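You operate a simulated robot arm through the tools that you are given. There is no shell and no other tool. Be economical: measure what you need, move in short steps, check, and stop when the job is done.

You run a simulated two-armed robot. Do the job below in one go: nothing can be reset, and whatever is moved stays where it is left.

TASK
Pick up the filter that says "odour" from the low store shelf with one hand, pass it to the other hand and put it on the middle store shelf. Set down upright: filter.

It is judged by the outcome, as a careful person would: the job done as asked, and still so three seconds after it is handed in. It fails if anything else is knocked over, pushed out of place, dropped, spilled or broken.

THE ROBOT
Two 7-joint arms with two-finger parallel grippers on one trunk, on a base that drives. Base frame: it is fixed to the floor where the robot stands at the start and does not move with it; the origin is under the middle of the robot, x ahead of it, y to its left, z up. Lengths are in mm, angles in degrees, forces in N, time in s.
The left shoulder is at the start at [70, 134, 1123], the right one opposite. With the tool pointing down near the work surface each hand reaches from about 100 to 420 mm from the robot's upright axis, wherever it stands, measured 20 degrees to its own side. Places, roughly: middle store shelf (226x24 cm) [400, 720, 860]. Payload 1.57 kg a hand.
The TCP of each hand is the grasp point between the finger pads, 30 mm short of the fingertips. In the tool frame z runs along the fingers and y along their closing line. The gripper opens to 80 mm. The fingers are 17 mm wide and 12 mm thick; the gripper's body (40 by 82 mm) begins 80 mm behind the TCP.
Orientation is that of the tool frame in the base frame, as a unit quaternion [w, x, y, z]. With the fingers straight down and closing along the base's y, the tool's x points along the base's -x, its y along +y and its z along -z.

THE INTERFACE
- The arms move only by the tool nudge_tool. It takes "left_increments", "right_increments" or both (then of equal length, played together; a hand with none holds still); each is a list of rows, each a list of 7 numbers: the shift along the tool's x, y, z in units of 400 mm (1.0 is 400 mm), then the turn, a rotation vector about the tool's x, y, z in units of 120 degrees (1.0 is 120 degrees), then the finger opening in mm, from 0 to 80. In form: [[x, y, z, rx, ry, rz, fingers], ...]. A call has 1 to 10 rows; each row is the pose to reach, as a shift and turn from the pose commanded when the call began, along the tool's axes at that moment. A call with a number of a shift or a turn outside -1 to 1 is refused whole. A row lasts 0.2 s, in which the tool goes at most 50 mm and 8.6 degrees; a call with a longer step from one row to the next is refused whole, and so is a gripper value outside its range. Where a pose cannot be reached the arm comes as near as it can. A force on the tool above 40 N (or 10 N above the force at the start of the call, whichever is more), or a blocked arm, ends the call early, and 0.2 s more pass. Each finger travels about 153 mm/s and halts on what it meets, pressing with about 21 N; the grip force reading is that of the motor and also rises with nothing between the fingers. The clock runs only during rows and for 0.2 s after the last one: add rows that repeat a pose to give the fingers time. The reply holds the time, the measured pose of the TCP, the force on the tool along the base axes, the opening and the grip force, in the units named above and with some noise, with the torque about the TCP (base axes, N m) and any sound that the robot's microphone picked up, and new pictures: "show" is both (left out), scene, wrist or none (wrist: the cameras of the hands that moved).
- Cameras (640 x 400 px; columns grow to the right, rows downward): "scene" is now at [117.8, -3.2, 1341]; the picture's right is [-0.21, -0.98, 0.00], its down [-0.75, 0.16, -0.64] and it looks along [0.62, -0.13, -0.77] (base axes); focal length 214 px, centre (320, 200). "left" rides on the left gripper at [72, 7, -122] in its tool frame; the picture's right is [-0.09, 1.00, 0.00], its down [-0.84, -0.08, -0.54] and it looks along [-0.54, -0.05, 0.84] (tool axes); focal length 238 px, centre (320, 200). "right" rides on the right gripper at [72, -7, -122] in its tool frame; the picture's right is [0.09, 1.00, 0.00], its down [-0.84, 0.08, -0.54] and it looks along [-0.54, 0.05, 0.84] (tool axes); focal length 238 px, centre (320, 200). There is no depth. A picture from a camera that has moved, and an enlarged one, comes with that camera's place and axes in the base frame and with its lens. The place of the scene camera against the robot may be out by one fixed shift of up to 25 mm in any direction.
- lift_body(by): slides the trunk up (or, below 0, down) by that many mm; the arms and the scene camera ride with it, the base frame stays. It gives what a move gives, with no picture.
- roll_base(legs): drives the robot by 1 to 6 legs, each [ahead, left, turn to the left] in mm, mm and degrees, along the robot's own axes; the way and the turn of a leg run together, so that a leg with both is an arc; at most 1500 mm and 180 degrees a leg. The arms and the cameras ride along, it lands a little off, and it stops where it bumps. It gives what a move gives, and a new picture of the scene camera.
- pan_tilt(pan, tilt): turns the head with the scene camera to pan (to the left, within 86 degrees either way) and tilt (down, from -29 to 69), counted from straight ahead of the robot. It gives what a move gives, and a new picture of the scene camera.
- close_up(camera, box): a new picture of the part [left, top, right, bottom] of that camera's present view, enlarged. It takes no simulated time.
- finish_job(): hands the job in; it is judged then, once.

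Work in short steps. Places have to be worked out from the pictures, the camera data and where the tool is seen: move nearer, look again, correct. Check each grasp and each placing, and mend what went wrong. You have 120 turns and 260 pictures in all, those below and enlarged ones among them. Open the grippers and draw the arms clear of the work before you hand the job in, unless the task says otherwise; then end with one line.

The tools are called after ">>>" as name(argument=value, ...) on one line, values as JSON. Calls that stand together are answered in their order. nudge_tool: Moves the arms, as the interface text tells. Its arguments: {"type":"object","properties":{"left_increments":{"type":"array"},"right_increments":{"type":"array"},"show":{"type":"string","enum":["both","scene","wrist","none"]}},"required":[]} The other tools are called the same way: lift_body (by) slides the trunk up or down; roll_base (legs) drives the base; pan_tilt (pan, tilt) turns the head that bears the scene camera; close_up (camera, box) takes an enlarged picture of a part of a camera's view; finish_job () hands the job in.

At the start:

```text
clock: 0.0
left_eef_pos: [447.9, 25.8, 1149.7]
left_tool_rot: [0.0, 0.0, 1.0, -0.001]
left_wrist_force: [0.5, 0.5, 0.2]
left_torque: [-0.01, 0.0, 0.03]
left_finger_gap: 79.9
left_finger_force: 0.2
right_eef_pos: [187.0, -195.3, 731.2]
right_tool_rot: [0.0, 0.0, 1.0, 0.001]
right_wrist_force: [-0.2, 0.2, -0.6]
right_torque: [-0.03, 0.01, -0.01]
right_finger_gap: 79.8
right_finger_force: 0.1
trunk travel left (down, up): [-697.0, 243.0]
robot x, y, heading: [1.7, -0.2, -0.1]
head pan, tilt: [-12.2, 50.5]
```

scene: 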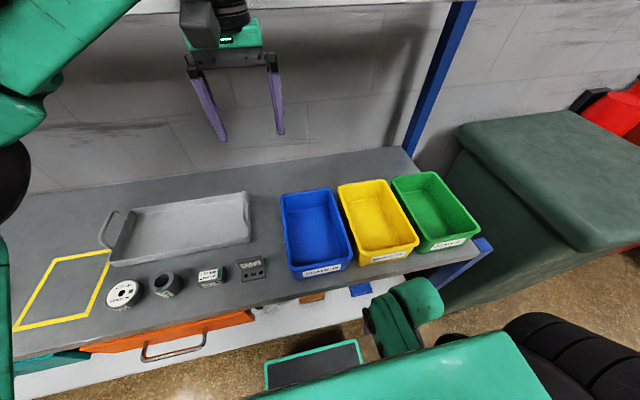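
right: 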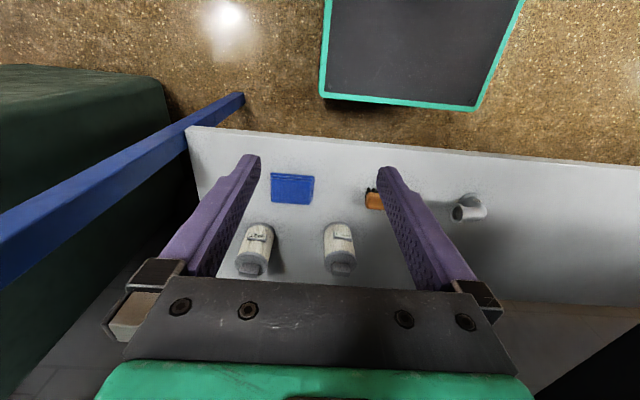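
left: 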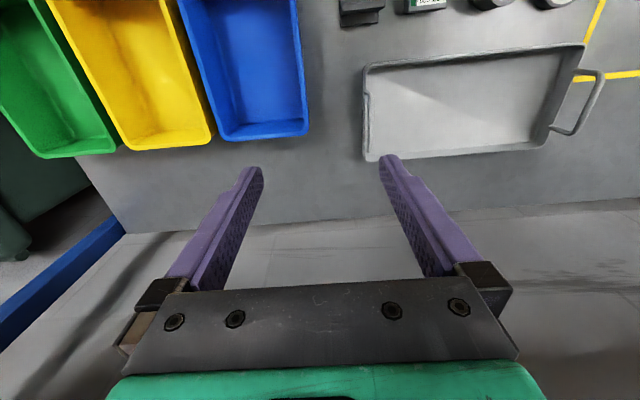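

The right wrist camera shows a low shelf with two filter-like cylinders; I enlarge them to read the labels.

>>> close_up(camera="right", box=[220, 160, 380, 290])

>>> close_up(camera="scene", box=[80, 180, 480, 400])

>>> pan_tilt(pan=30, tilt=40)

```text
3.08 times, centred on (300, 225) of right
camera zoom: at [114.2, -201.5, 852.5], right [-0.09, 1.0, 0.0], down [0.84, 0.08, 0.54], along [0.54, 0.05, -0.84], focal length 733 px, centre (382, 123)
```

zoom: 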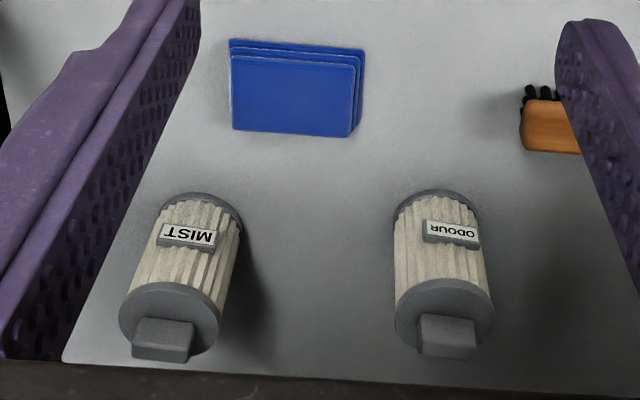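

```text
1.60 times, centred on (280, 290) of scene
camera zoom: at [117.8, -3.2, 1341.0], right [-0.21, -0.98, 0.0], down [-0.75, 0.16, -0.64], along [0.62, -0.13, -0.77], focal length 343 px, centre (384, 56)
```

zoom: 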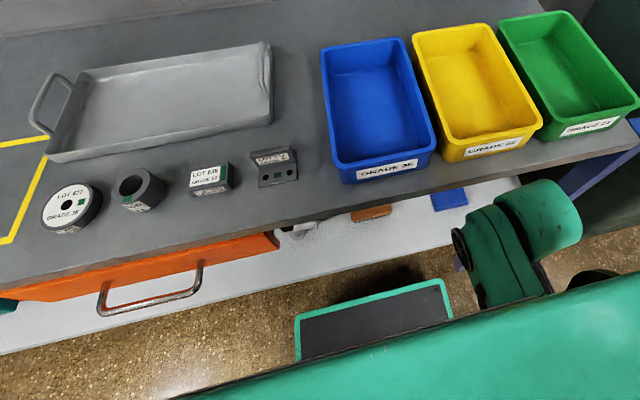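

```text
clock: 1.1
left_eef_pos: [448.5, 26.4, 1149.9]
left_tool_rot: [-0.001, 0.0, 1.0, 0.0]
left_wrist_force: [-0.7, -0.7, 0.0]
left_torque: [-0.01, 0.04, -0.01]
left_finger_gap: 80.2
left_finger_force: 0.1
right_eef_pos: [187.5, -194.8, 730.2]
right_tool_rot: [0.0, 0.0, 1.0, 0.0]
right_wrist_force: [-1.2, 0.2, -0.2]
right_torque: [0.01, 0.02, 0.01]
right_finger_gap: 80.2
right_finger_force: 0.0
trunk travel left (down, up): [-697.0, 243.0]
robot x, y, heading: [0.0, 0.9, 0.3]
head pan, tilt: [30.0, 40.0]
camera scene: at [116.7, 55.3, 1355.9], right [0.5, -0.87, 0.0], down [-0.56, -0.32, -0.77], along [0.66, 0.38, -0.64], focal length 214 px, centre (320, 200)
```

scene: 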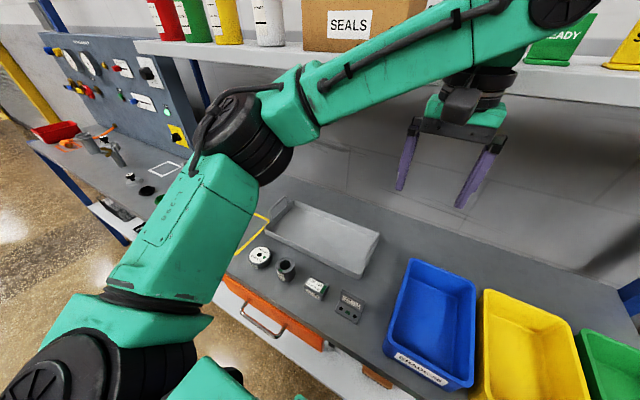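

The ODOUR filter is the left one (y larger) in the right camera. I look around to find which shelf is the "middle store shelf".

>>> pan_tilt(pan=75, tilt=25)

>>> pan_tilt(pan=-50, tilt=25)

>>> pan_tilt(pan=0, tilt=15)

```text
clock: 2.2
left_eef_pos: [448.2, 26.4, 1150.6]
left_tool_rot: [-0.001, 0.0, 1.0, 0.0]
left_wrist_force: [0.8, 0.0, -0.6]
left_torque: [-0.03, -0.03, -0.02]
left_finger_gap: 79.8
left_finger_force: 0.0
right_eef_pos: [185.2, -194.5, 730.5]
right_tool_rot: [-0.001, -0.001, 1.0, 0.0]
right_wrist_force: [0.0, -0.5, -0.1]
right_torque: [0.02, 0.03, 0.0]
right_finger_gap: 80.2
right_finger_force: 0.0
trunk travel left (down, up): [-697.0, 243.0]
robot x, y, heading: [1.3, 2.1, -0.1]
head pan, tilt: [75.0, 25.0]
camera scene: at [67.0, 101.9, 1379.2], right [0.97, -0.26, 0.0], down [-0.11, -0.41, -0.91], along [0.24, 0.88, -0.42], focal length 214 px, centre (320, 200)
```

scene: 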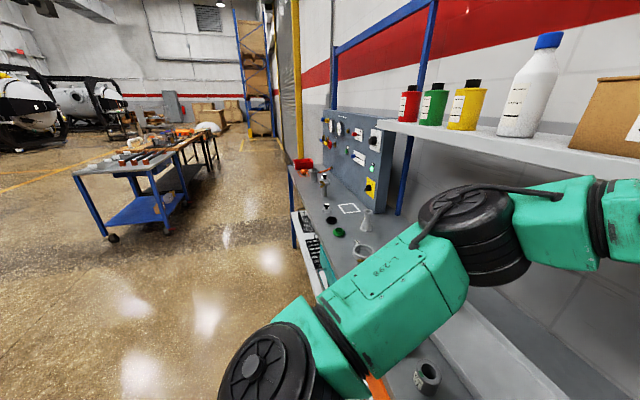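

```text
clock: 4.3
left_eef_pos: [448.5, 26.7, 1148.0]
left_tool_rot: [-0.001, -0.001, 1.0, -0.001]
left_wrist_force: [-0.6, -0.7, -0.5]
left_torque: [-0.02, -0.03, -0.01]
left_finger_gap: 80.0
left_finger_force: 0.0
right_eef_pos: [187.3, -194.8, 729.1]
right_tool_rot: [0.0, 0.0, 1.0, 0.0]
right_wrist_force: [-0.3, -0.9, 0.4]
right_torque: [0.02, 0.02, 0.03]
right_finger_gap: 79.9
right_finger_force: 0.0
trunk travel left (down, up): [-697.0, 243.0]
robot x, y, heading: [1.6, 2.7, -0.2]
head pan, tilt: [-50.0, 25.0]
camera scene: at [102.3, -57.7, 1379.2], right [-0.77, -0.64, 0.0], down [-0.27, 0.32, -0.91], along [0.58, -0.69, -0.42], focal length 214 px, centre (320, 200)
```

scene: 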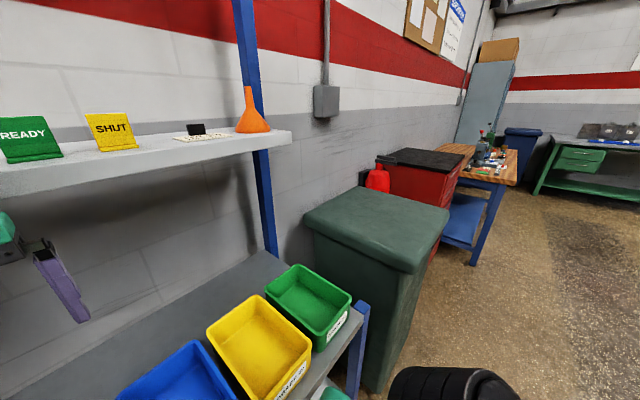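

```text
clock: 5.4
left_eef_pos: [449.1, 25.4, 1148.8]
left_tool_rot: [-0.001, 0.0, 1.0, -0.001]
left_wrist_force: [1.1, -0.1, 0.4]
left_torque: [0.0, 0.0, -0.02]
left_finger_gap: 80.0
left_finger_force: 0.1
right_eef_pos: [187.6, -194.5, 731.0]
right_tool_rot: [0.0, 0.0, 1.0, 0.0]
right_wrist_force: [0.2, -0.5, 0.2]
right_torque: [0.01, 0.03, -0.01]
right_finger_gap: 79.8
right_finger_force: 0.2
trunk travel left (down, up): [-697.0, 243.0]
robot x, y, heading: [-1.1, -3.3, -0.0]
head pan, tilt: [0.0, 15.0]
camera scene: at [136.4, 12.8, 1395.4], right [0.0, -1.0, 0.0], down [-0.26, 0.0, -0.97], along [0.97, 0.0, -0.26], focal length 214 px, centre (320, 200)
```

scene: 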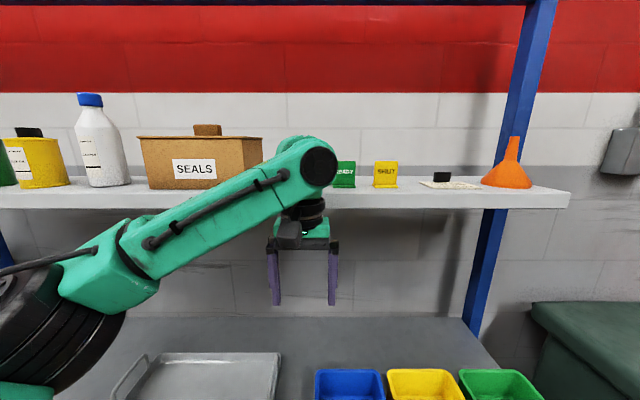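

The rack's grey bench top (z≈860) matches the middle store shelf; the low white shelf under it holds the filters. Lowering the trunk would bring the left arm down on the bench, so I first retract the left hand towards the robot and out of the way.

>>> nudge_tool(left_increments=[[0.09, 0.06, 0, 0, 0, 0, 80], [0.18, 0.12, 0, 0, 0, 0, 80], [0.27, 0.18, 0, 0, 0, 0, 80], [0.36, 0.24, 0, 0, 0, 0, 80], [0.45, 0.3, 0, 0, 0, 0, 80], [0.54, 0.36, 0, 0, 0, 0, 80], [0.62, 0.42, 0, 0, 0, 0, 80]], show="both")

```text
clock: 7.0
left_eef_pos: [197.5, 195.2, 1149.3]
left_tool_rot: [-0.002, 0.001, 1.0, -0.002]
left_wrist_force: [0.5, 0.4, -0.5]
left_torque: [-0.02, -0.05, -0.04]
left_finger_gap: 80.2
left_finger_force: 0.0
right_eef_pos: [185.9, -194.6, 730.5]
right_tool_rot: [0.001, 0.001, 1.0, 0.0]
right_wrist_force: [0.4, 0.4, 0.7]
right_torque: [0.0, -0.06, -0.01]
right_finger_gap: 80.1
right_finger_force: 0.1
trunk travel left (down, up): [-697.0, 243.0]
robot x, y, heading: [1.6, 1.1, 0.2]
head pan, tilt: [0.0, 15.0]
camera scene: at [133.7, 14.0, 1395.8], right [0.0, -1.0, 0.0], down [-0.26, 0.0, -0.97], along [0.97, 0.0, -0.26], focal length 214 px, centre (320, 200)
camera left: at [126.5, 203.0, 1269.9], right [0.09, 1.0, 0.0], down [0.84, -0.08, 0.54], along [0.54, -0.05, -0.84], focal length 238 px, centre (320, 200)
```

scene: 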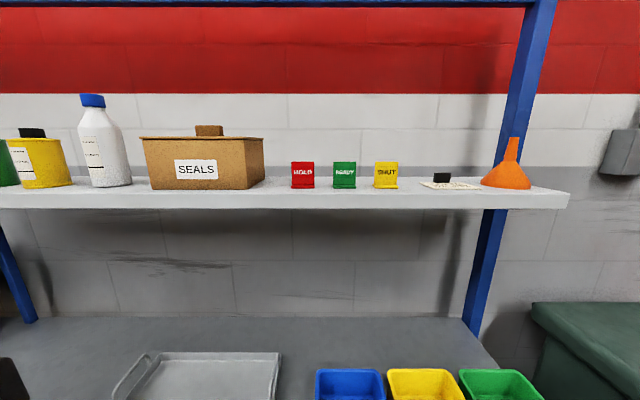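
left: 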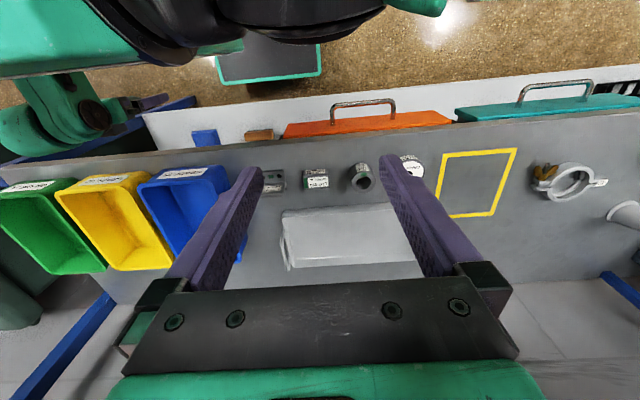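

Left hand is clear. Now I back off 120 mm, then tilt the right tool 45° forward-down to look under the bench.

>>> roll_base(legs=[[-120, 0, 0]])

>>> nudge_tool(right_increments=[[0, 0, 0, 0, -0.0625, 0, 80], [0, 0, 0, 0, -0.125, 0, 80], [0, 0, 0, 0, -0.1875, 0, 80], [0, 0, 0, 0, -0.25, 0, 80], [0, 0, 0, 0, -0.3125, 0, 80], [0, 0, 0, 0, -0.375, 0, 80]], show="wrist")

```text
clock: 8.3
left_eef_pos: [81.7, 194.1, 1149.6]
left_tool_rot: [-0.002, 0.0, 1.0, -0.001]
left_wrist_force: [0.0, 0.7, -1.3]
left_torque: [0.01, -0.02, 0.01]
left_finger_gap: 79.8
left_finger_force: 0.2
right_eef_pos: [67.7, -195.3, 730.2]
right_tool_rot: [0.0, 0.0, 1.0, -0.001]
right_wrist_force: [-0.7, 0.1, -0.3]
right_torque: [0.0, -0.01, -0.01]
right_finger_gap: 79.7
right_finger_force: 0.0
trunk travel left (down, up): [-697.0, 243.0]
robot x, y, heading: [-120.0, -0.9, -0.0]
head pan, tilt: [0.0, 15.0]
camera scene: at [17.8, 13.0, 1395.3], right [0.0, -1.0, 0.0], down [-0.26, 0.0, -0.97], along [0.97, 0.0, -0.26], focal length 214 px, centre (320, 200)
```

scene: 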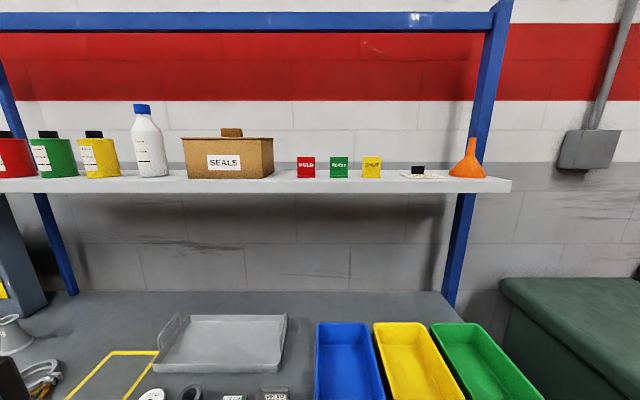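

```text
clock: 8.8
left_eef_pos: [80.5, 194.2, 1150.3]
left_tool_rot: [0.0, -0.001, 1.0, -0.001]
left_wrist_force: [-1.1, -0.4, 0.0]
left_torque: [0.02, 0.03, -0.04]
left_finger_gap: 79.8
left_finger_force: 0.0
right_eef_pos: [73.0, -212.5, 725.1]
right_tool_rot: [0.089, -0.084, 0.991, -0.044]
right_wrist_force: [0.0, 0.2, -0.2]
right_torque: [0.04, 0.02, 0.01]
right_finger_gap: 80.0
right_finger_force: 0.0
right hand out of reach, approached as far as the arm can: row 1, 2
trunk travel left (down, up): [-697.0, 243.0]
robot x, y, heading: [-120.1, 4.2, -0.2]
head pan, tilt: [0.0, 15.0]
stopped in row 2 (right hand): the arm was blocked; the commanded pose is now the measured one
camera right: at [-18.0, -223.1, 833.9], right [-0.25, 0.96, -0.12], down [0.7, 0.26, 0.67], along [0.67, 0.08, -0.74], focal length 238 px, centre (320, 200)
```

right: 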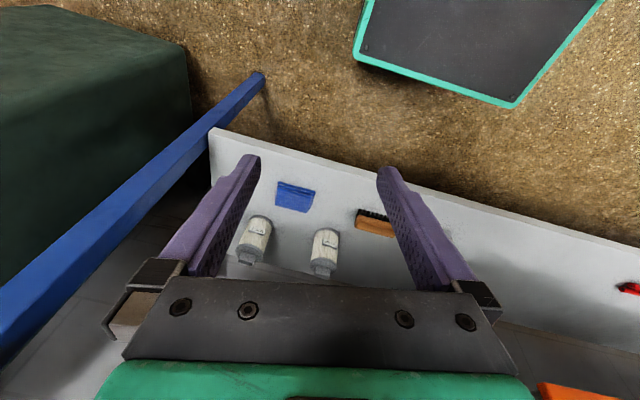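

The arm is too folded to tilt here. I back off another 220 mm for room, then extend and raise the right hand before tilting.

>>> roll_base(legs=[[-220, 0, 0]])

>>> nudge_tool(right_increments=[[0, 0, -0.11, 0, 0, 0, 80], [0, 0, -0.22, 0, 0, 0, 80], [-0.1, 0, -0.27, 0, 0, 0, 80], [-0.2, 0, -0.32, 0, 0, 0, 80], [-0.3, 0, -0.37, 0, 0, 0, 80], [-0.4, 0, -0.42, 0, 0, 0, 80], [-0.5, 0, -0.47, 0, 0, 0, 80]], show="scene")

```text
clock: 10.5
left_eef_pos: [-137.5, 194.6, 1147.5]
left_tool_rot: [-0.002, 0.001, 1.0, -0.001]
left_wrist_force: [-1.0, -0.3, -0.1]
left_torque: [0.0, 0.02, -0.03]
left_finger_gap: 79.9
left_finger_force: 0.0
right_eef_pos: [-144.0, -212.6, 725.6]
right_tool_rot: [0.09, -0.083, 0.992, -0.044]
right_wrist_force: [-0.3, -1.1, -0.9]
right_torque: [0.01, 0.03, 0.03]
right_finger_gap: 79.9
right_finger_force: 0.1
trunk travel left (down, up): [-697.0, 243.0]
robot x, y, heading: [-340.6, 1.2, 0.1]
head pan, tilt: [0.0, 15.0]
camera scene: at [-202.0, 12.9, 1395.4], right [0.0, -1.0, 0.0], down [-0.26, 0.0, -0.97], along [0.97, 0.0, -0.26], focal length 214 px, centre (320, 200)
```

scene: 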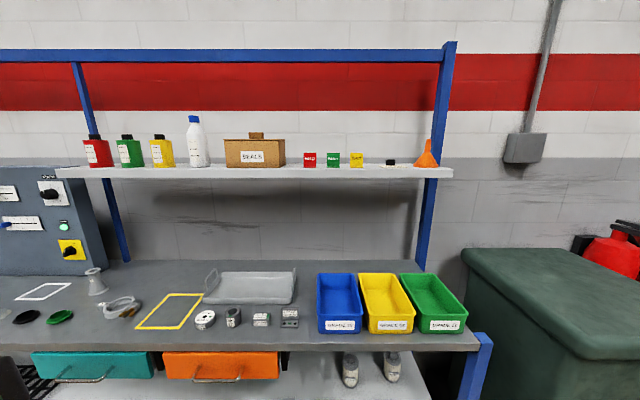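

```text
clock: 10.9
left_eef_pos: [-137.1, 194.9, 1148.8]
left_tool_rot: [-0.002, 0.001, 1.0, -0.001]
left_wrist_force: [-0.3, -0.2, 0.4]
left_torque: [0.01, -0.02, 0.0]
left_finger_gap: 80.4
left_finger_force: 0.0
right_eef_pos: [-143.0, -225.5, 732.5]
right_tool_rot: [0.082, -0.165, 0.979, -0.087]
right_wrist_force: [-0.5, 0.0, 0.4]
right_torque: [0.01, 0.01, 0.01]
right_finger_gap: 79.8
right_finger_force: 0.0
right hand out of reach, approached as far as the arm can: row 1, 2
trunk travel left (down, up): [-697.0, 243.0]
robot x, y, heading: [-342.6, -3.6, 0.1]
head pan, tilt: [0.0, 15.0]
stopped in row 2 (right hand): the arm was blocked; the commanded pose is now the measured one
camera scene: at [-201.6, 12.8, 1395.3], right [0.0, -1.0, 0.0], down [-0.26, 0.0, -0.97], along [0.97, 0.0, -0.26], focal length 214 px, centre (320, 200)
```

scene: 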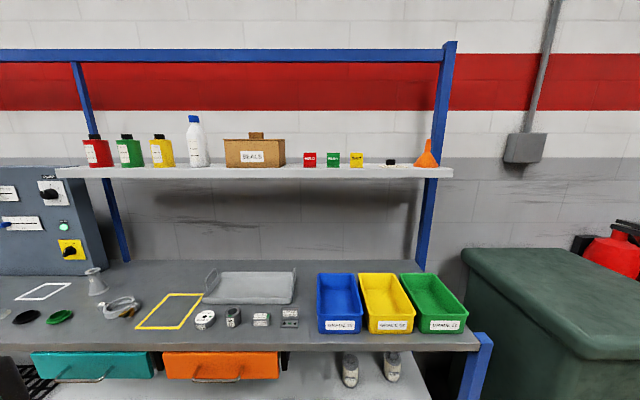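

Now the filters are visible under the bench. The arm seems to be at a joint limit when raised while folded, so I move the right hand forward 200 mm while restoring the straight-down orientation.

>>> nudge_tool(right_increments=[[-0.093, -0.031, 0.019, -0.017, 0.016, 0.032, 80], [-0.186, -0.062, 0.038, -0.033, 0.032, 0.064, 80], [-0.28, -0.093, 0.057, -0.05, 0.047, 0.095, 80], [-0.373, -0.124, 0.076, -0.066, 0.063, 0.127, 80], [-0.466, -0.155, 0.095, -0.083, 0.079, 0.159, 80]], show="none")

>>> pan_tilt(pan=-10, tilt=45)

```text
clock: 12.1
left_eef_pos: [-137.0, 193.9, 1148.4]
left_tool_rot: [-0.002, 0.001, 1.0, -0.001]
left_wrist_force: [-0.4, 0.2, -0.3]
left_torque: [0.02, 0.06, -0.01]
left_finger_gap: 80.0
left_finger_force: 0.0
right_eef_pos: [59.1, -225.1, 731.9]
right_tool_rot: [0.0, 0.002, 1.0, 0.003]
right_wrist_force: [0.0, 0.5, 0.2]
right_torque: [0.01, 0.04, 0.04]
right_finger_gap: 80.1
right_finger_force: 0.0
trunk travel left (down, up): [-697.0, 243.0]
robot x, y, heading: [-338.2, -3.1, -0.1]
head pan, tilt: [0.0, 15.0]
```

```text
clock: 13.1
left_eef_pos: [-137.8, 194.7, 1149.3]
left_tool_rot: [-0.001, 0.0, 1.0, -0.001]
left_wrist_force: [-0.2, -1.0, -0.8]
left_torque: [-0.02, -0.03, -0.01]
left_finger_gap: 79.8
left_finger_force: 0.1
right_eef_pos: [56.9, -226.1, 732.5]
right_tool_rot: [0.002, 0.0, 1.0, 0.0]
right_wrist_force: [-0.1, -0.2, -0.1]
right_torque: [0.01, -0.01, 0.05]
right_finger_gap: 80.0
right_finger_force: 0.1
trunk travel left (down, up): [-697.0, 243.0]
robot x, y, heading: [-336.5, 2.0, -0.1]
head pan, tilt: [-10.0, 45.0]
camera scene: at [-215.7, -1.2, 1348.7], right [-0.17, -0.98, 0.0], down [-0.7, 0.12, -0.71], along [0.7, -0.12, -0.71], focal length 214 px, centre (320, 200)
```

scene: 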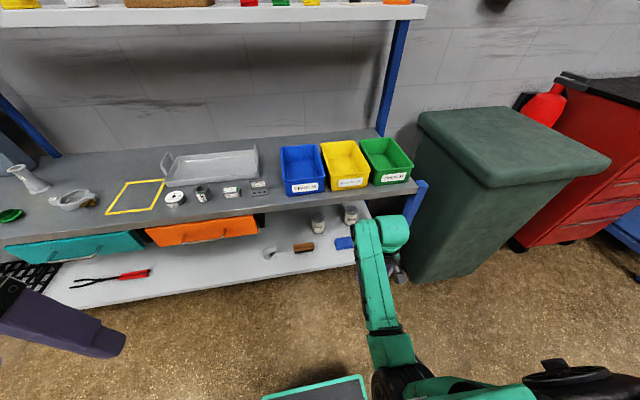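

The arm is now extended. Tilt the right tool 45° forward.

>>> nudge_tool(right_increments=[[0, 0, 0, 0, -0.0625, 0, 80], [0, 0, 0, 0, -0.125, 0, 80], [0, 0, 0, 0, -0.1875, 0, 80], [0, 0, 0, 0, -0.25, 0, 80], [0, 0, 0, 0, -0.3125, 0, 80], [0, 0, 0, 0, -0.375, 0, 80]], show="wrist")

>>> close_up(camera="scene", box=[250, 180, 400, 280])

```text
clock: 14.4
left_eef_pos: [-139.3, 194.9, 1148.9]
left_tool_rot: [-0.001, 0.001, 1.0, -0.001]
left_wrist_force: [0.3, -0.4, 0.2]
left_torque: [-0.01, -0.01, 0.02]
left_finger_gap: 80.0
left_finger_force: 0.0
right_eef_pos: [59.4, -227.6, 736.1]
right_tool_rot: [0.388, -0.003, 0.922, -0.004]
right_wrist_force: [0.9, -0.5, 0.6]
right_torque: [0.0, 0.03, -0.01]
right_finger_gap: 80.0
right_finger_force: 0.0
trunk travel left (down, up): [-697.0, 243.0]
robot x, y, heading: [-337.8, -1.6, -0.3]
head pan, tilt: [-10.0, 45.0]
camera right: at [-78.0, -234.2, 769.7], right [-0.07, 0.99, -0.07], down [0.2, 0.09, 0.98], along [0.98, 0.05, -0.2], focal length 238 px, centre (320, 200)
```

right: 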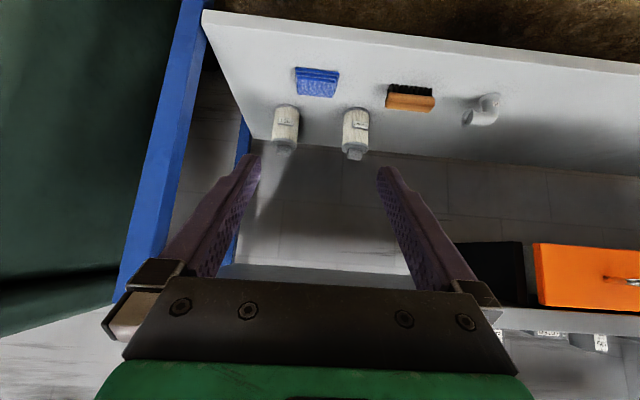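

```text
4.00 times, centred on (325, 230) of scene
camera zoom: at [-216.7, -1.3, 1348.7], right [-0.17, -0.98, 0.0], down [-0.7, 0.12, -0.71], along [0.7, -0.12, -0.71], focal length 858 px, centre (300, 80)
```

zoom: 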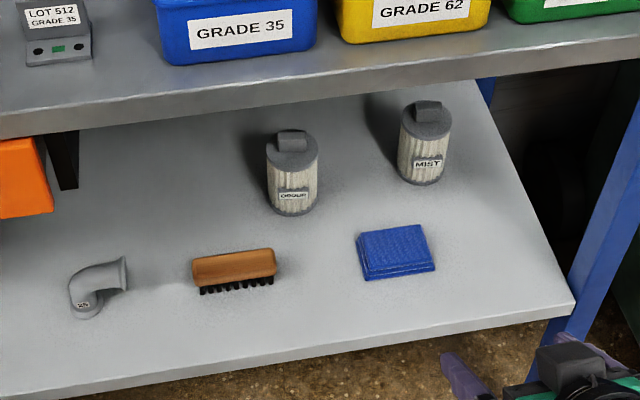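

ODOUR's filter triangulates to about x 440, y −133, base z≈450, Ø≈63, height ≈140 with tab. I'll raise the right hand 180 mm relative to the trunk and flatten the tilt a bit so it fits under the bench after lowering the trunk.

>>> nudge_tool(right_increments=[[-0.064, 0, -0.063, 0, -0.022, 0, 80], [-0.129, 0, -0.126, 0, -0.043, 0, 80], [-0.193, 0, -0.188, 0, -0.065, 0, 80], [-0.258, 0, -0.251, 0, -0.086, 0, 80], [-0.322, 0, -0.314, 0, -0.108, 0, 80]], show="scene")

```text
clock: 15.7
left_eef_pos: [-137.2, 193.7, 1149.0]
left_tool_rot: [-0.002, 0.001, 1.0, 0.0]
left_wrist_force: [0.5, 0.2, -0.1]
left_torque: [-0.03, -0.01, 0.03]
left_finger_gap: 79.9
left_finger_force: 0.0
right_eef_pos: [63.8, -227.8, 861.6]
right_tool_rot: [0.447, 0.007, 0.895, -0.011]
right_wrist_force: [0.6, 0.2, -0.3]
right_torque: [0.0, 0.0, 0.01]
right_finger_gap: 79.9
right_finger_force: 0.0
right hand out of reach, approached as far as the arm can: row 4, 5
trunk travel left (down, up): [-697.0, 243.0]
robot x, y, heading: [-338.5, -1.5, -0.0]
head pan, tilt: [-10.0, 45.0]
camera scene: at [-214.0, -2.2, 1348.4], right [-0.17, -0.98, 0.0], down [-0.7, 0.12, -0.71], along [0.7, -0.12, -0.71], focal length 214 px, centre (320, 200)
```

scene: 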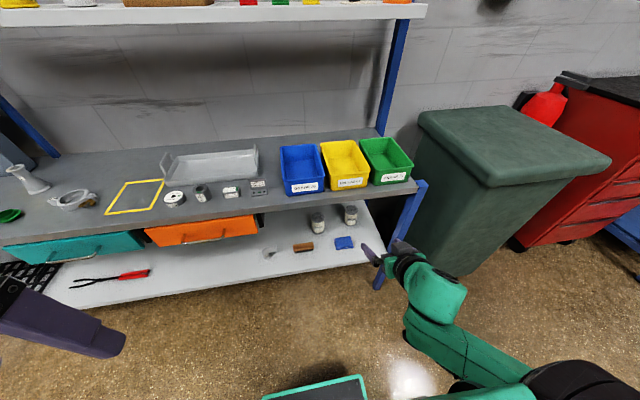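

Slightly short of reach due to folding; I extend forward 120 mm, which should let it attain the height and tilt.

>>> nudge_tool(right_increments=[[-0.052, 0, 0.085, 0, 0, 0, 80], [-0.104, 0, 0.17, 0, 0, 0, 80], [-0.156, 0, 0.256, 0, 0, 0, 80]], show="none")

```text
clock: 16.4
left_eef_pos: [-138.3, 194.8, 1149.2]
left_tool_rot: [-0.001, 0.001, 1.0, -0.001]
left_wrist_force: [0.2, -0.2, 0.1]
left_torque: [0.0, -0.02, 0.04]
left_finger_gap: 80.1
left_finger_force: 0.1
right_eef_pos: [183.7, -229.4, 851.0]
right_tool_rot: [0.448, 0.004, 0.894, -0.011]
right_wrist_force: [-0.4, 0.9, -0.7]
right_torque: [0.01, 0.04, 0.0]
right_finger_gap: 79.9
right_finger_force: 0.0
trunk travel left (down, up): [-697.0, 243.0]
robot x, y, heading: [-339.4, -1.3, -0.1]
head pan, tilt: [-10.0, 45.0]
```

>>> nudge_tool(right_increments=[[-0.07, 0, -0.052, 0, -0.025, 0, 80], [-0.14, 0, -0.105, 0, -0.05, 0, 80]], show="none")

>>> pan_tilt(pan=-20, tilt=62)

```text
clock: 17.1
left_eef_pos: [-138.4, 194.8, 1148.5]
left_tool_rot: [-0.001, 0.001, 1.0, -0.001]
left_wrist_force: [0.6, 0.6, -0.3]
left_torque: [-0.01, 0.0, 0.01]
left_finger_gap: 80.2
left_finger_force: 0.0
right_eef_pos: [179.7, -229.2, 922.7]
right_tool_rot: [0.494, 0.005, 0.869, -0.012]
right_wrist_force: [0.4, -0.3, 0.5]
right_torque: [0.01, 0.02, -0.05]
right_finger_gap: 79.9
right_finger_force: 0.0
trunk travel left (down, up): [-697.0, 243.0]
robot x, y, heading: [-338.9, 2.4, -0.4]
head pan, tilt: [-10.0, 45.0]
```

```text
clock: 17.9
left_eef_pos: [-138.2, 194.7, 1147.9]
left_tool_rot: [0.0, 0.001, 1.0, -0.001]
left_wrist_force: [0.2, 0.5, -0.1]
left_torque: [0.03, 0.04, 0.02]
left_finger_gap: 79.9
left_finger_force: 0.1
right_eef_pos: [180.4, -228.6, 921.1]
right_tool_rot: [0.494, 0.006, 0.869, -0.012]
right_wrist_force: [-1.1, 0.2, -0.3]
right_torque: [-0.03, 0.03, -0.01]
right_finger_gap: 79.9
right_finger_force: 0.0
trunk travel left (down, up): [-697.0, 243.0]
robot x, y, heading: [-339.7, 0.8, -0.2]
head pan, tilt: [-20.0, 62.0]
camera scene: at [-235.5, -9.1, 1326.9], right [-0.34, -0.94, 0.0], down [-0.83, 0.3, -0.47], along [0.44, -0.16, -0.88], focal length 214 px, centre (320, 200)
```

scene: 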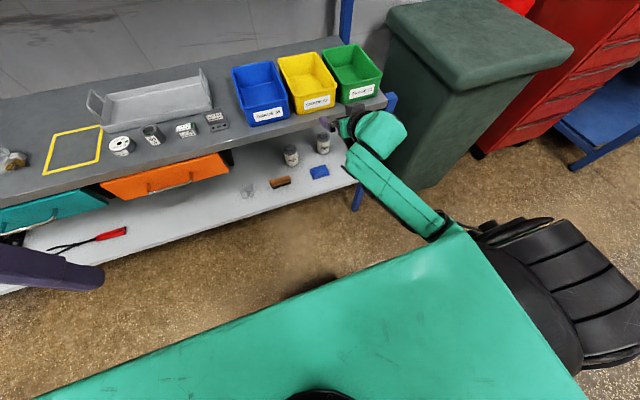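

Tilt ~60° from vertical now, 50 mm clear of the bench edge. I lower the trunk by 390 mm.

>>> lift_body(by=-390)

>>> pan_tilt(pan=-10, tilt=25)

>>> close_up(camera="right", box=[0, 0, 640, 400])

```text
clock: 21.6
left_eef_pos: [-138.4, 194.7, 759.1]
left_tool_rot: [-0.001, 0.0, 1.0, -0.001]
left_wrist_force: [0.3, 0.0, -0.2]
left_torque: [0.0, -0.01, -0.01]
left_finger_gap: 80.0
left_finger_force: 0.0
right_eef_pos: [181.9, -228.9, 532.0]
right_tool_rot: [0.495, 0.005, 0.869, -0.011]
right_wrist_force: [-0.1, -0.9, -1.1]
right_torque: [-0.01, -0.02, 0.01]
right_finger_gap: 79.9
right_finger_force: 0.2
trunk travel left (down, up): [-307.0, 633.0]
robot x, y, heading: [-339.3, 0.8, 0.2]
head pan, tilt: [-20.0, 62.0]
```

```text
clock: 22.6
left_eef_pos: [-138.2, 194.1, 759.8]
left_tool_rot: [-0.001, 0.001, 1.0, -0.001]
left_wrist_force: [0.7, 0.5, -1.0]
left_torque: [-0.03, 0.0, -0.01]
left_finger_gap: 80.1
left_finger_force: 0.0
right_eef_pos: [181.8, -228.8, 531.9]
right_tool_rot: [0.495, 0.005, 0.869, -0.011]
right_wrist_force: [0.7, -0.2, -0.4]
right_torque: [0.0, 0.0, 0.03]
right_finger_gap: 80.1
right_finger_force: 0.0
trunk travel left (down, up): [-307.0, 633.0]
robot x, y, heading: [-339.8, 2.4, 0.1]
head pan, tilt: [-10.0, 25.0]
camera scene: at [-205.3, -3.2, 989.1], right [-0.17, -0.98, 0.0], down [-0.42, 0.07, -0.91], along [0.89, -0.16, -0.42], focal length 214 px, centre (320, 200)
```

scene: 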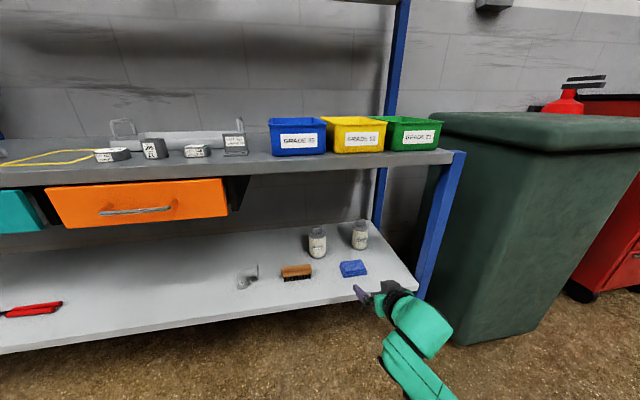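

```text
1.00 times, centred on (320, 200) of right (not enlarged: the box is as wide or as high as the picture)
camera zoom: at [38.8, -233.4, 532.5], right [-0.03, 1.0, -0.09], down [-0.04, 0.09, 1.0], along [1.0, 0.03, 0.03], focal length 238 px, centre (320, 200)
```

zoom: 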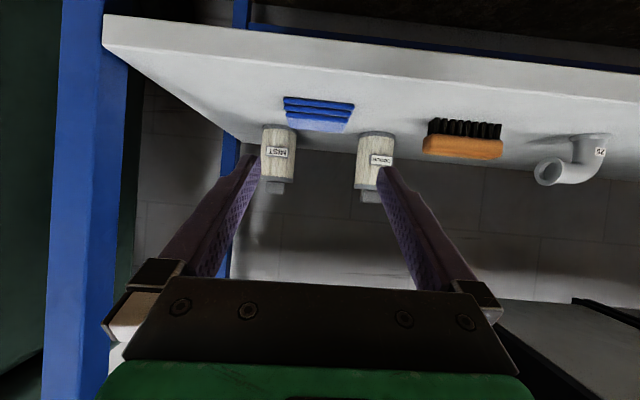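

The filter appears at about x 440–455, y −135, base z 430, disc 525, tab top 545. I shift the right hand to line up in y and down to z≈500, then look.

>>> nudge_tool(right_increments=[[0.023, 0.078, 0.012, 0, 0, 0, 80], [0.046, 0.157, 0.023, 0, 0, 0, 80], [0.069, 0.235, 0.035, 0, 0, 0, 80], [0.069, 0.235, 0.035, 0, 0, 0, 80]], show="wrist")

```text
clock: 23.6
left_eef_pos: [-138.3, 194.0, 758.8]
left_tool_rot: [-0.001, 0.002, 1.0, 0.0]
left_wrist_force: [-0.1, -0.4, -0.3]
left_torque: [0.01, -0.01, 0.04]
left_finger_gap: 80.1
left_finger_force: 0.0
right_eef_pos: [178.8, -134.8, 499.6]
right_tool_rot: [0.494, 0.005, 0.869, -0.01]
right_wrist_force: [0.2, 1.0, 0.0]
right_torque: [0.0, 0.03, 0.01]
right_finger_gap: 80.1
right_finger_force: 0.1
trunk travel left (down, up): [-307.0, 633.0]
robot x, y, heading: [-339.3, 0.2, -0.0]
head pan, tilt: [-10.0, 25.0]
camera right: at [38.3, -139.0, 500.2], right [-0.03, 1.0, -0.09], down [-0.04, 0.09, 1.0], along [1.0, 0.03, 0.03], focal length 238 px, centre (320, 200)
```

right: 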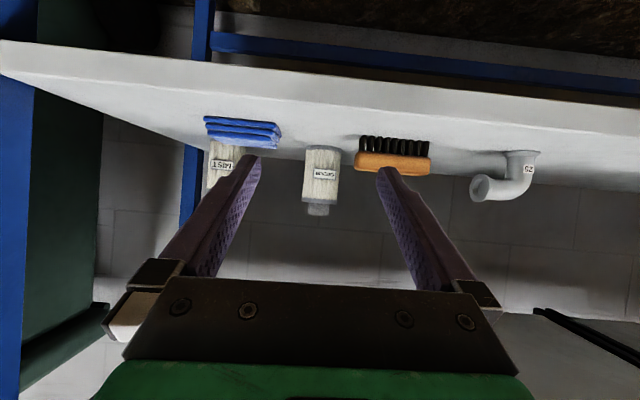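

Parallax between the two views gives filter centre x≈452, y≈−131, base z≈425. I raise the hand to z≈517 to pass over the brush, then drive forward 190 mm.

>>> nudge_tool(right_increments=[[-0.037, 0.005, -0.022, 0, 0, 0, 80], [-0.037, 0.005, -0.022, 0, 0, 0, 80]], show="none")

>>> roll_base(legs=[[190, 0, 0]])

>>> close_up(camera="right", box=[0, 0, 640, 400])

```text
clock: 24.2
left_eef_pos: [-139.1, 194.6, 759.7]
left_tool_rot: [-0.001, 0.001, 1.0, -0.002]
left_wrist_force: [0.5, 0.4, -0.5]
left_torque: [0.01, -0.02, 0.02]
left_finger_gap: 79.8
left_finger_force: 0.1
right_eef_pos: [181.6, -132.7, 517.0]
right_tool_rot: [0.495, 0.004, 0.869, -0.01]
right_wrist_force: [0.1, 0.2, -0.9]
right_torque: [0.06, 0.01, -0.02]
right_finger_gap: 79.8
right_finger_force: 0.0
trunk travel left (down, up): [-307.0, 633.0]
robot x, y, heading: [-337.5, 4.6, -0.1]
head pan, tilt: [-10.0, 25.0]
```

```text
clock: 25.8
left_eef_pos: [51.9, 195.0, 757.8]
left_tool_rot: [-0.002, 0.001, 1.0, -0.001]
left_wrist_force: [0.0, 0.2, -0.4]
left_torque: [0.03, -0.01, 0.0]
left_finger_gap: 79.9
left_finger_force: 0.0
right_eef_pos: [372.3, -131.8, 515.0]
right_tool_rot: [0.494, 0.004, 0.869, -0.01]
right_wrist_force: [-0.4, 0.4, 0.3]
right_torque: [0.01, 0.0, -0.03]
right_finger_gap: 80.0
right_finger_force: 0.1
trunk travel left (down, up): [-307.0, 633.0]
robot x, y, heading: [-142.8, -0.8, -0.2]
head pan, tilt: [-10.0, 25.0]
camera scene: at [-14.2, -3.3, 989.1], right [-0.17, -0.98, 0.0], down [-0.42, 0.07, -0.91], along [0.89, -0.16, -0.42], focal length 214 px, centre (320, 200)
```

scene: 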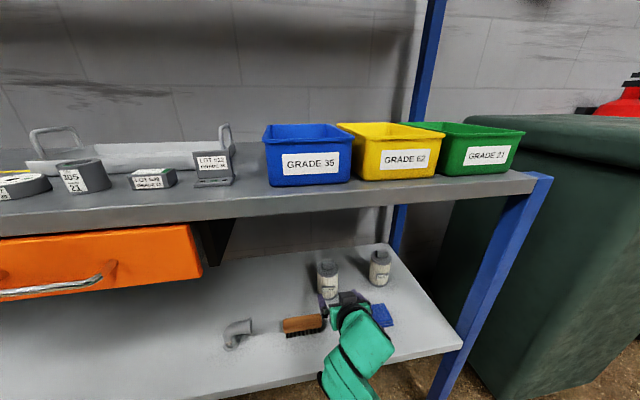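

```text
1.00 times, centred on (320, 200) of right (not enlarged: the box is as wide or as high as the picture)
camera zoom: at [229.2, -137.3, 516.9], right [-0.03, 1.0, -0.09], down [-0.04, 0.09, 1.0], along [1.0, 0.03, 0.03], focal length 238 px, centre (320, 200)
```

zoom: 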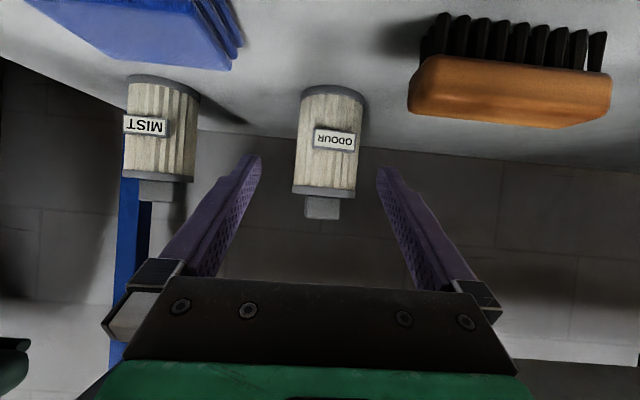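

The filter sits centred between the fingers: centre ≈ (452, −128), body z 425–514, tab to 540. Advance 80 mm, then lower to z≈488.

>>> nudge_tool(right_increments=[[-0.051, 0.007, 0.086, 0, 0, 0, 80], [-0.102, 0.014, 0.172, 0, 0, 0, 80], [-0.074, 0.014, 0.188, 0, 0, 0, 80], [-0.046, 0.014, 0.205, 0, 0, 0, 80], [-0.046, 0.014, 0.205, 0, 0, 0, 80]], show="both")

```text
clock: 27.0
left_eef_pos: [51.2, 193.5, 758.4]
left_tool_rot: [-0.001, 0.0, 1.0, -0.001]
left_wrist_force: [-0.3, 0.0, 0.3]
left_torque: [-0.04, -0.01, -0.01]
left_finger_gap: 80.0
left_finger_force: 0.0
right_eef_pos: [451.5, -128.5, 490.1]
right_tool_rot: [0.494, 0.005, 0.869, -0.011]
right_wrist_force: [-0.5, 0.1, 0.3]
right_torque: [0.0, 0.0, 0.0]
right_finger_gap: 80.0
right_finger_force: 0.1
trunk travel left (down, up): [-307.0, 633.0]
robot x, y, heading: [-147.4, 2.2, -0.1]
head pan, tilt: [-10.0, 25.0]
camera scene: at [-14.7, -3.2, 989.2], right [-0.17, -0.98, 0.0], down [-0.42, 0.07, -0.91], along [0.89, -0.16, -0.42], focal length 214 px, centre (320, 200)
camera right: at [309.3, -133.6, 490.9], right [-0.03, 1.0, -0.09], down [-0.04, 0.09, 1.0], along [1.0, 0.03, 0.03], focal length 238 px, centre (320, 200)
```

scene: 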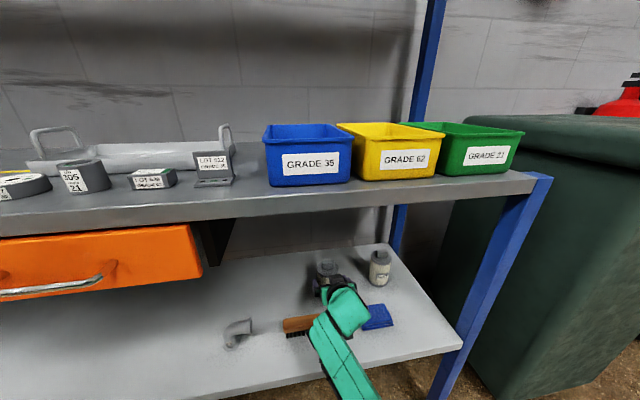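
right: 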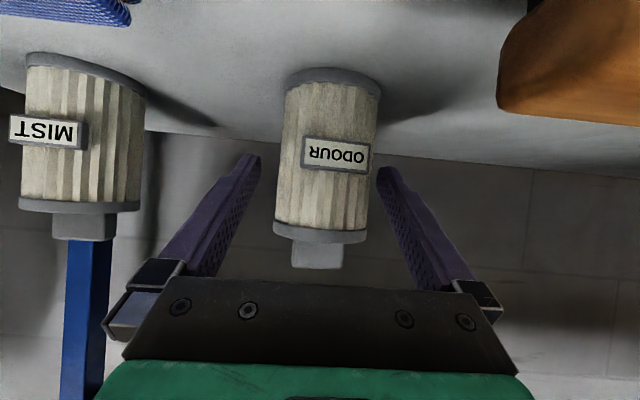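

The filter centre is ~10 mm farther and ~3 mm to the left of the TCP. I correct and close the fingers.

>>> nudge_tool(right_increments=[[-0.013, 0.008, 0.021, 0, 0, 0, 80], [-0.013, 0.008, 0.021, 0, 0, 0, 80], [-0.013, 0.008, 0.021, 0, 0, 0, 64], [-0.013, 0.008, 0.021, 0, 0, 0, 50], [-0.013, 0.008, 0.021, 0, 0, 0, 40], [-0.013, 0.008, 0.021, 0, 0, 0, 40]], show="wrist")

```text
clock: 28.4
left_eef_pos: [51.8, 194.7, 759.0]
left_tool_rot: [-0.001, 0.0, 1.0, 0.0]
left_wrist_force: [-0.6, 0.5, -0.1]
left_torque: [-0.04, 0.05, 0.05]
left_finger_gap: 80.0
left_finger_force: 0.1
right_eef_pos: [461.5, -127.0, 491.6]
right_tool_rot: [0.494, 0.005, 0.869, -0.011]
right_wrist_force: [1.0, 0.3, 0.6]
right_torque: [0.05, 0.01, -0.06]
right_finger_gap: 67.0
right_finger_force: 21.1
trunk travel left (down, up): [-307.0, 633.0]
robot x, y, heading: [-149.1, 0.8, -0.0]
head pan, tilt: [-10.0, 25.0]
camera right: at [319.1, -130.6, 491.4], right [-0.03, 1.0, -0.09], down [-0.04, 0.09, 1.0], along [1.0, 0.03, 0.03], focal length 238 px, centre (320, 200)
```

right: 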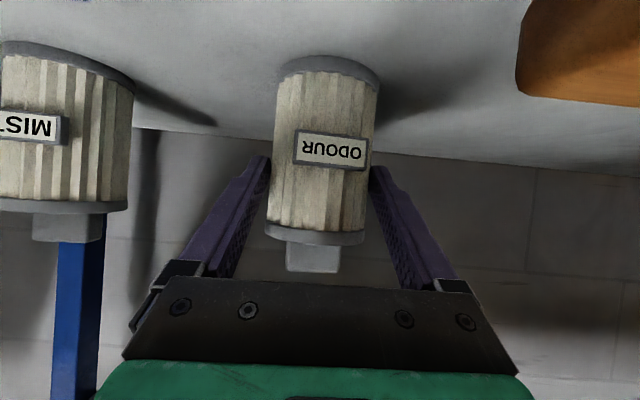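

Gripped at 67 mm, which implies the centre is ~15 mm deeper than the TCP. I reopen, advance 13 mm and close again for a firmer grip.

>>> nudge_tool(right_increments=[[0, 0, 0, 0, 0, 0, 80], [0, 0, 0, 0, 0, 0, 80], [-0.017, 0.001, 0.028, 0, 0, 0, 80], [-0.017, 0.001, 0.028, 0, 0, 0, 80], [-0.017, 0.001, 0.028, 0, 0, 0, 64], [-0.017, 0.001, 0.028, 0, 0, 0, 50], [-0.017, 0.001, 0.028, 0, 0, 0, 45], [-0.017, 0.001, 0.028, 0, 0, 0, 45]], show="wrist")

```text
clock: 30.2
left_eef_pos: [52.1, 193.9, 758.9]
left_tool_rot: [0.0, 0.001, 1.0, -0.001]
left_wrist_force: [0.7, 0.1, -0.7]
left_torque: [0.03, -0.03, -0.02]
left_finger_gap: 79.8
left_finger_force: 0.1
right_eef_pos: [474.5, -127.0, 490.7]
right_tool_rot: [0.495, 0.004, 0.869, -0.01]
right_wrist_force: [0.3, 0.4, -0.2]
right_torque: [0.05, -0.02, 0.01]
right_finger_gap: 67.3
right_finger_force: 21.0
trunk travel left (down, up): [-307.0, 633.0]
robot x, y, heading: [-151.6, -4.4, 0.0]
head pan, tilt: [-10.0, 25.0]
camera right: at [331.9, -130.8, 491.4], right [-0.03, 1.0, -0.09], down [-0.04, 0.09, 1.0], along [1.0, 0.03, 0.03], focal length 238 px, centre (320, 200)
```

right: 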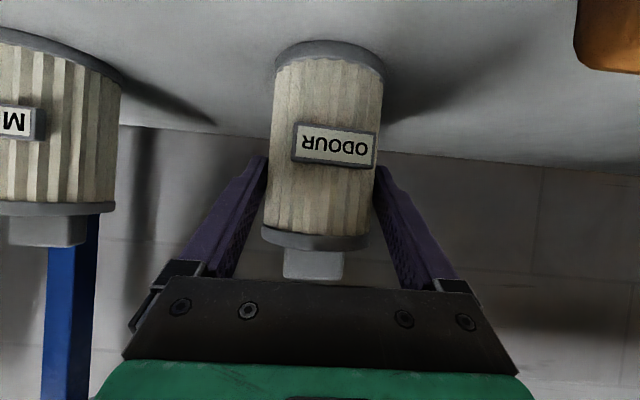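

Grip is better centred. Lift 40 mm and check.

>>> nudge_tool(right_increments=[[-0.022, 0, -0.013, 0, 0, 0, 45], [-0.043, 0, -0.026, 0, 0, 0, 45], [-0.064, 0, -0.038, 0, 0, 0, 45], [-0.086, 0, -0.051, 0, 0, 0, 45]], show="both")

```text
clock: 31.2
left_eef_pos: [51.2, 195.0, 758.7]
left_tool_rot: [0.0, 0.001, 1.0, -0.001]
left_wrist_force: [1.2, 0.6, -0.1]
left_torque: [0.0, 0.03, 0.0]
left_finger_gap: 79.9
left_finger_force: 0.0
right_eef_pos: [474.6, -126.5, 530.0]
right_tool_rot: [0.493, 0.005, 0.87, -0.011]
right_wrist_force: [-0.4, 0.1, -0.7]
right_torque: [-0.01, 0.01, 0.03]
right_finger_gap: 66.7
right_finger_force: 20.9
trunk travel left (down, up): [-307.0, 633.0]
robot x, y, heading: [-148.1, -0.9, -0.2]
head pan, tilt: [-10.0, 25.0]
camera scene: at [-14.5, -3.2, 989.2], right [-0.17, -0.98, 0.0], down [-0.42, 0.07, -0.91], along [0.89, -0.16, -0.42], focal length 214 px, centre (320, 200)
camera right: at [332.8, -130.0, 530.8], right [-0.03, 1.0, -0.09], down [-0.04, 0.09, 1.0], along [1.0, 0.03, 0.03], focal length 238 px, centre (320, 200)
```

scene: 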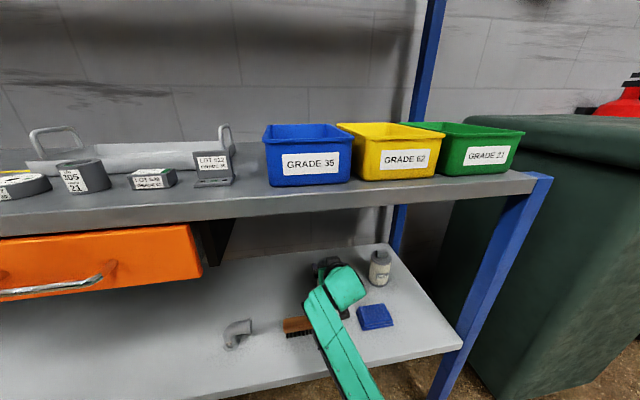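
right: 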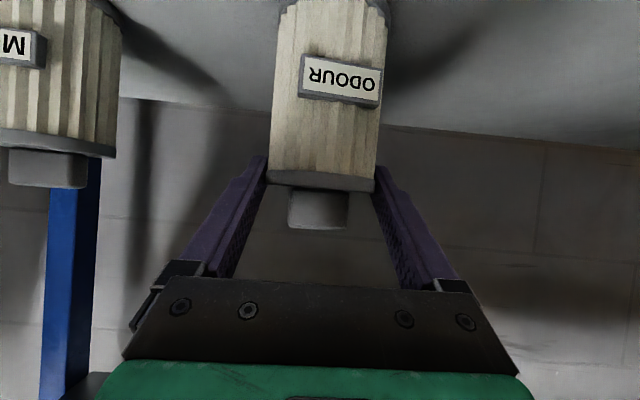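

The picture shows the filter stayed on the shelf while the fingers slid up it. I zoom to see how the fingers contact it.

>>> close_up(camera="right", box=[220, 0, 440, 300])

>>> close_up(camera="scene", box=[260, 220, 420, 340])

```text
1.33 times, centred on (330, 150) of right
camera zoom: at [332.8, -130.0, 530.8], right [-0.03, 1.0, -0.09], down [-0.04, 0.09, 1.0], along [1.0, 0.03, 0.03], focal length 318 px, centre (307, 267)
```

zoom: 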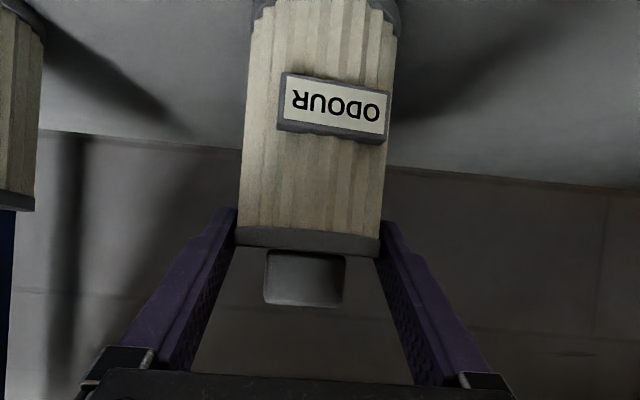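

```text
3.33 times, centred on (340, 280) of scene
camera zoom: at [-14.5, -3.2, 989.2], right [-0.17, -0.98, 0.0], down [-0.42, 0.07, -0.91], along [0.89, -0.16, -0.42], focal length 715 px, centre (253, -67)
```

zoom: 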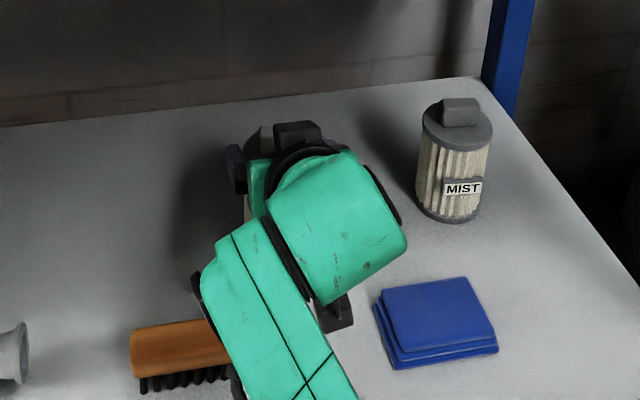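

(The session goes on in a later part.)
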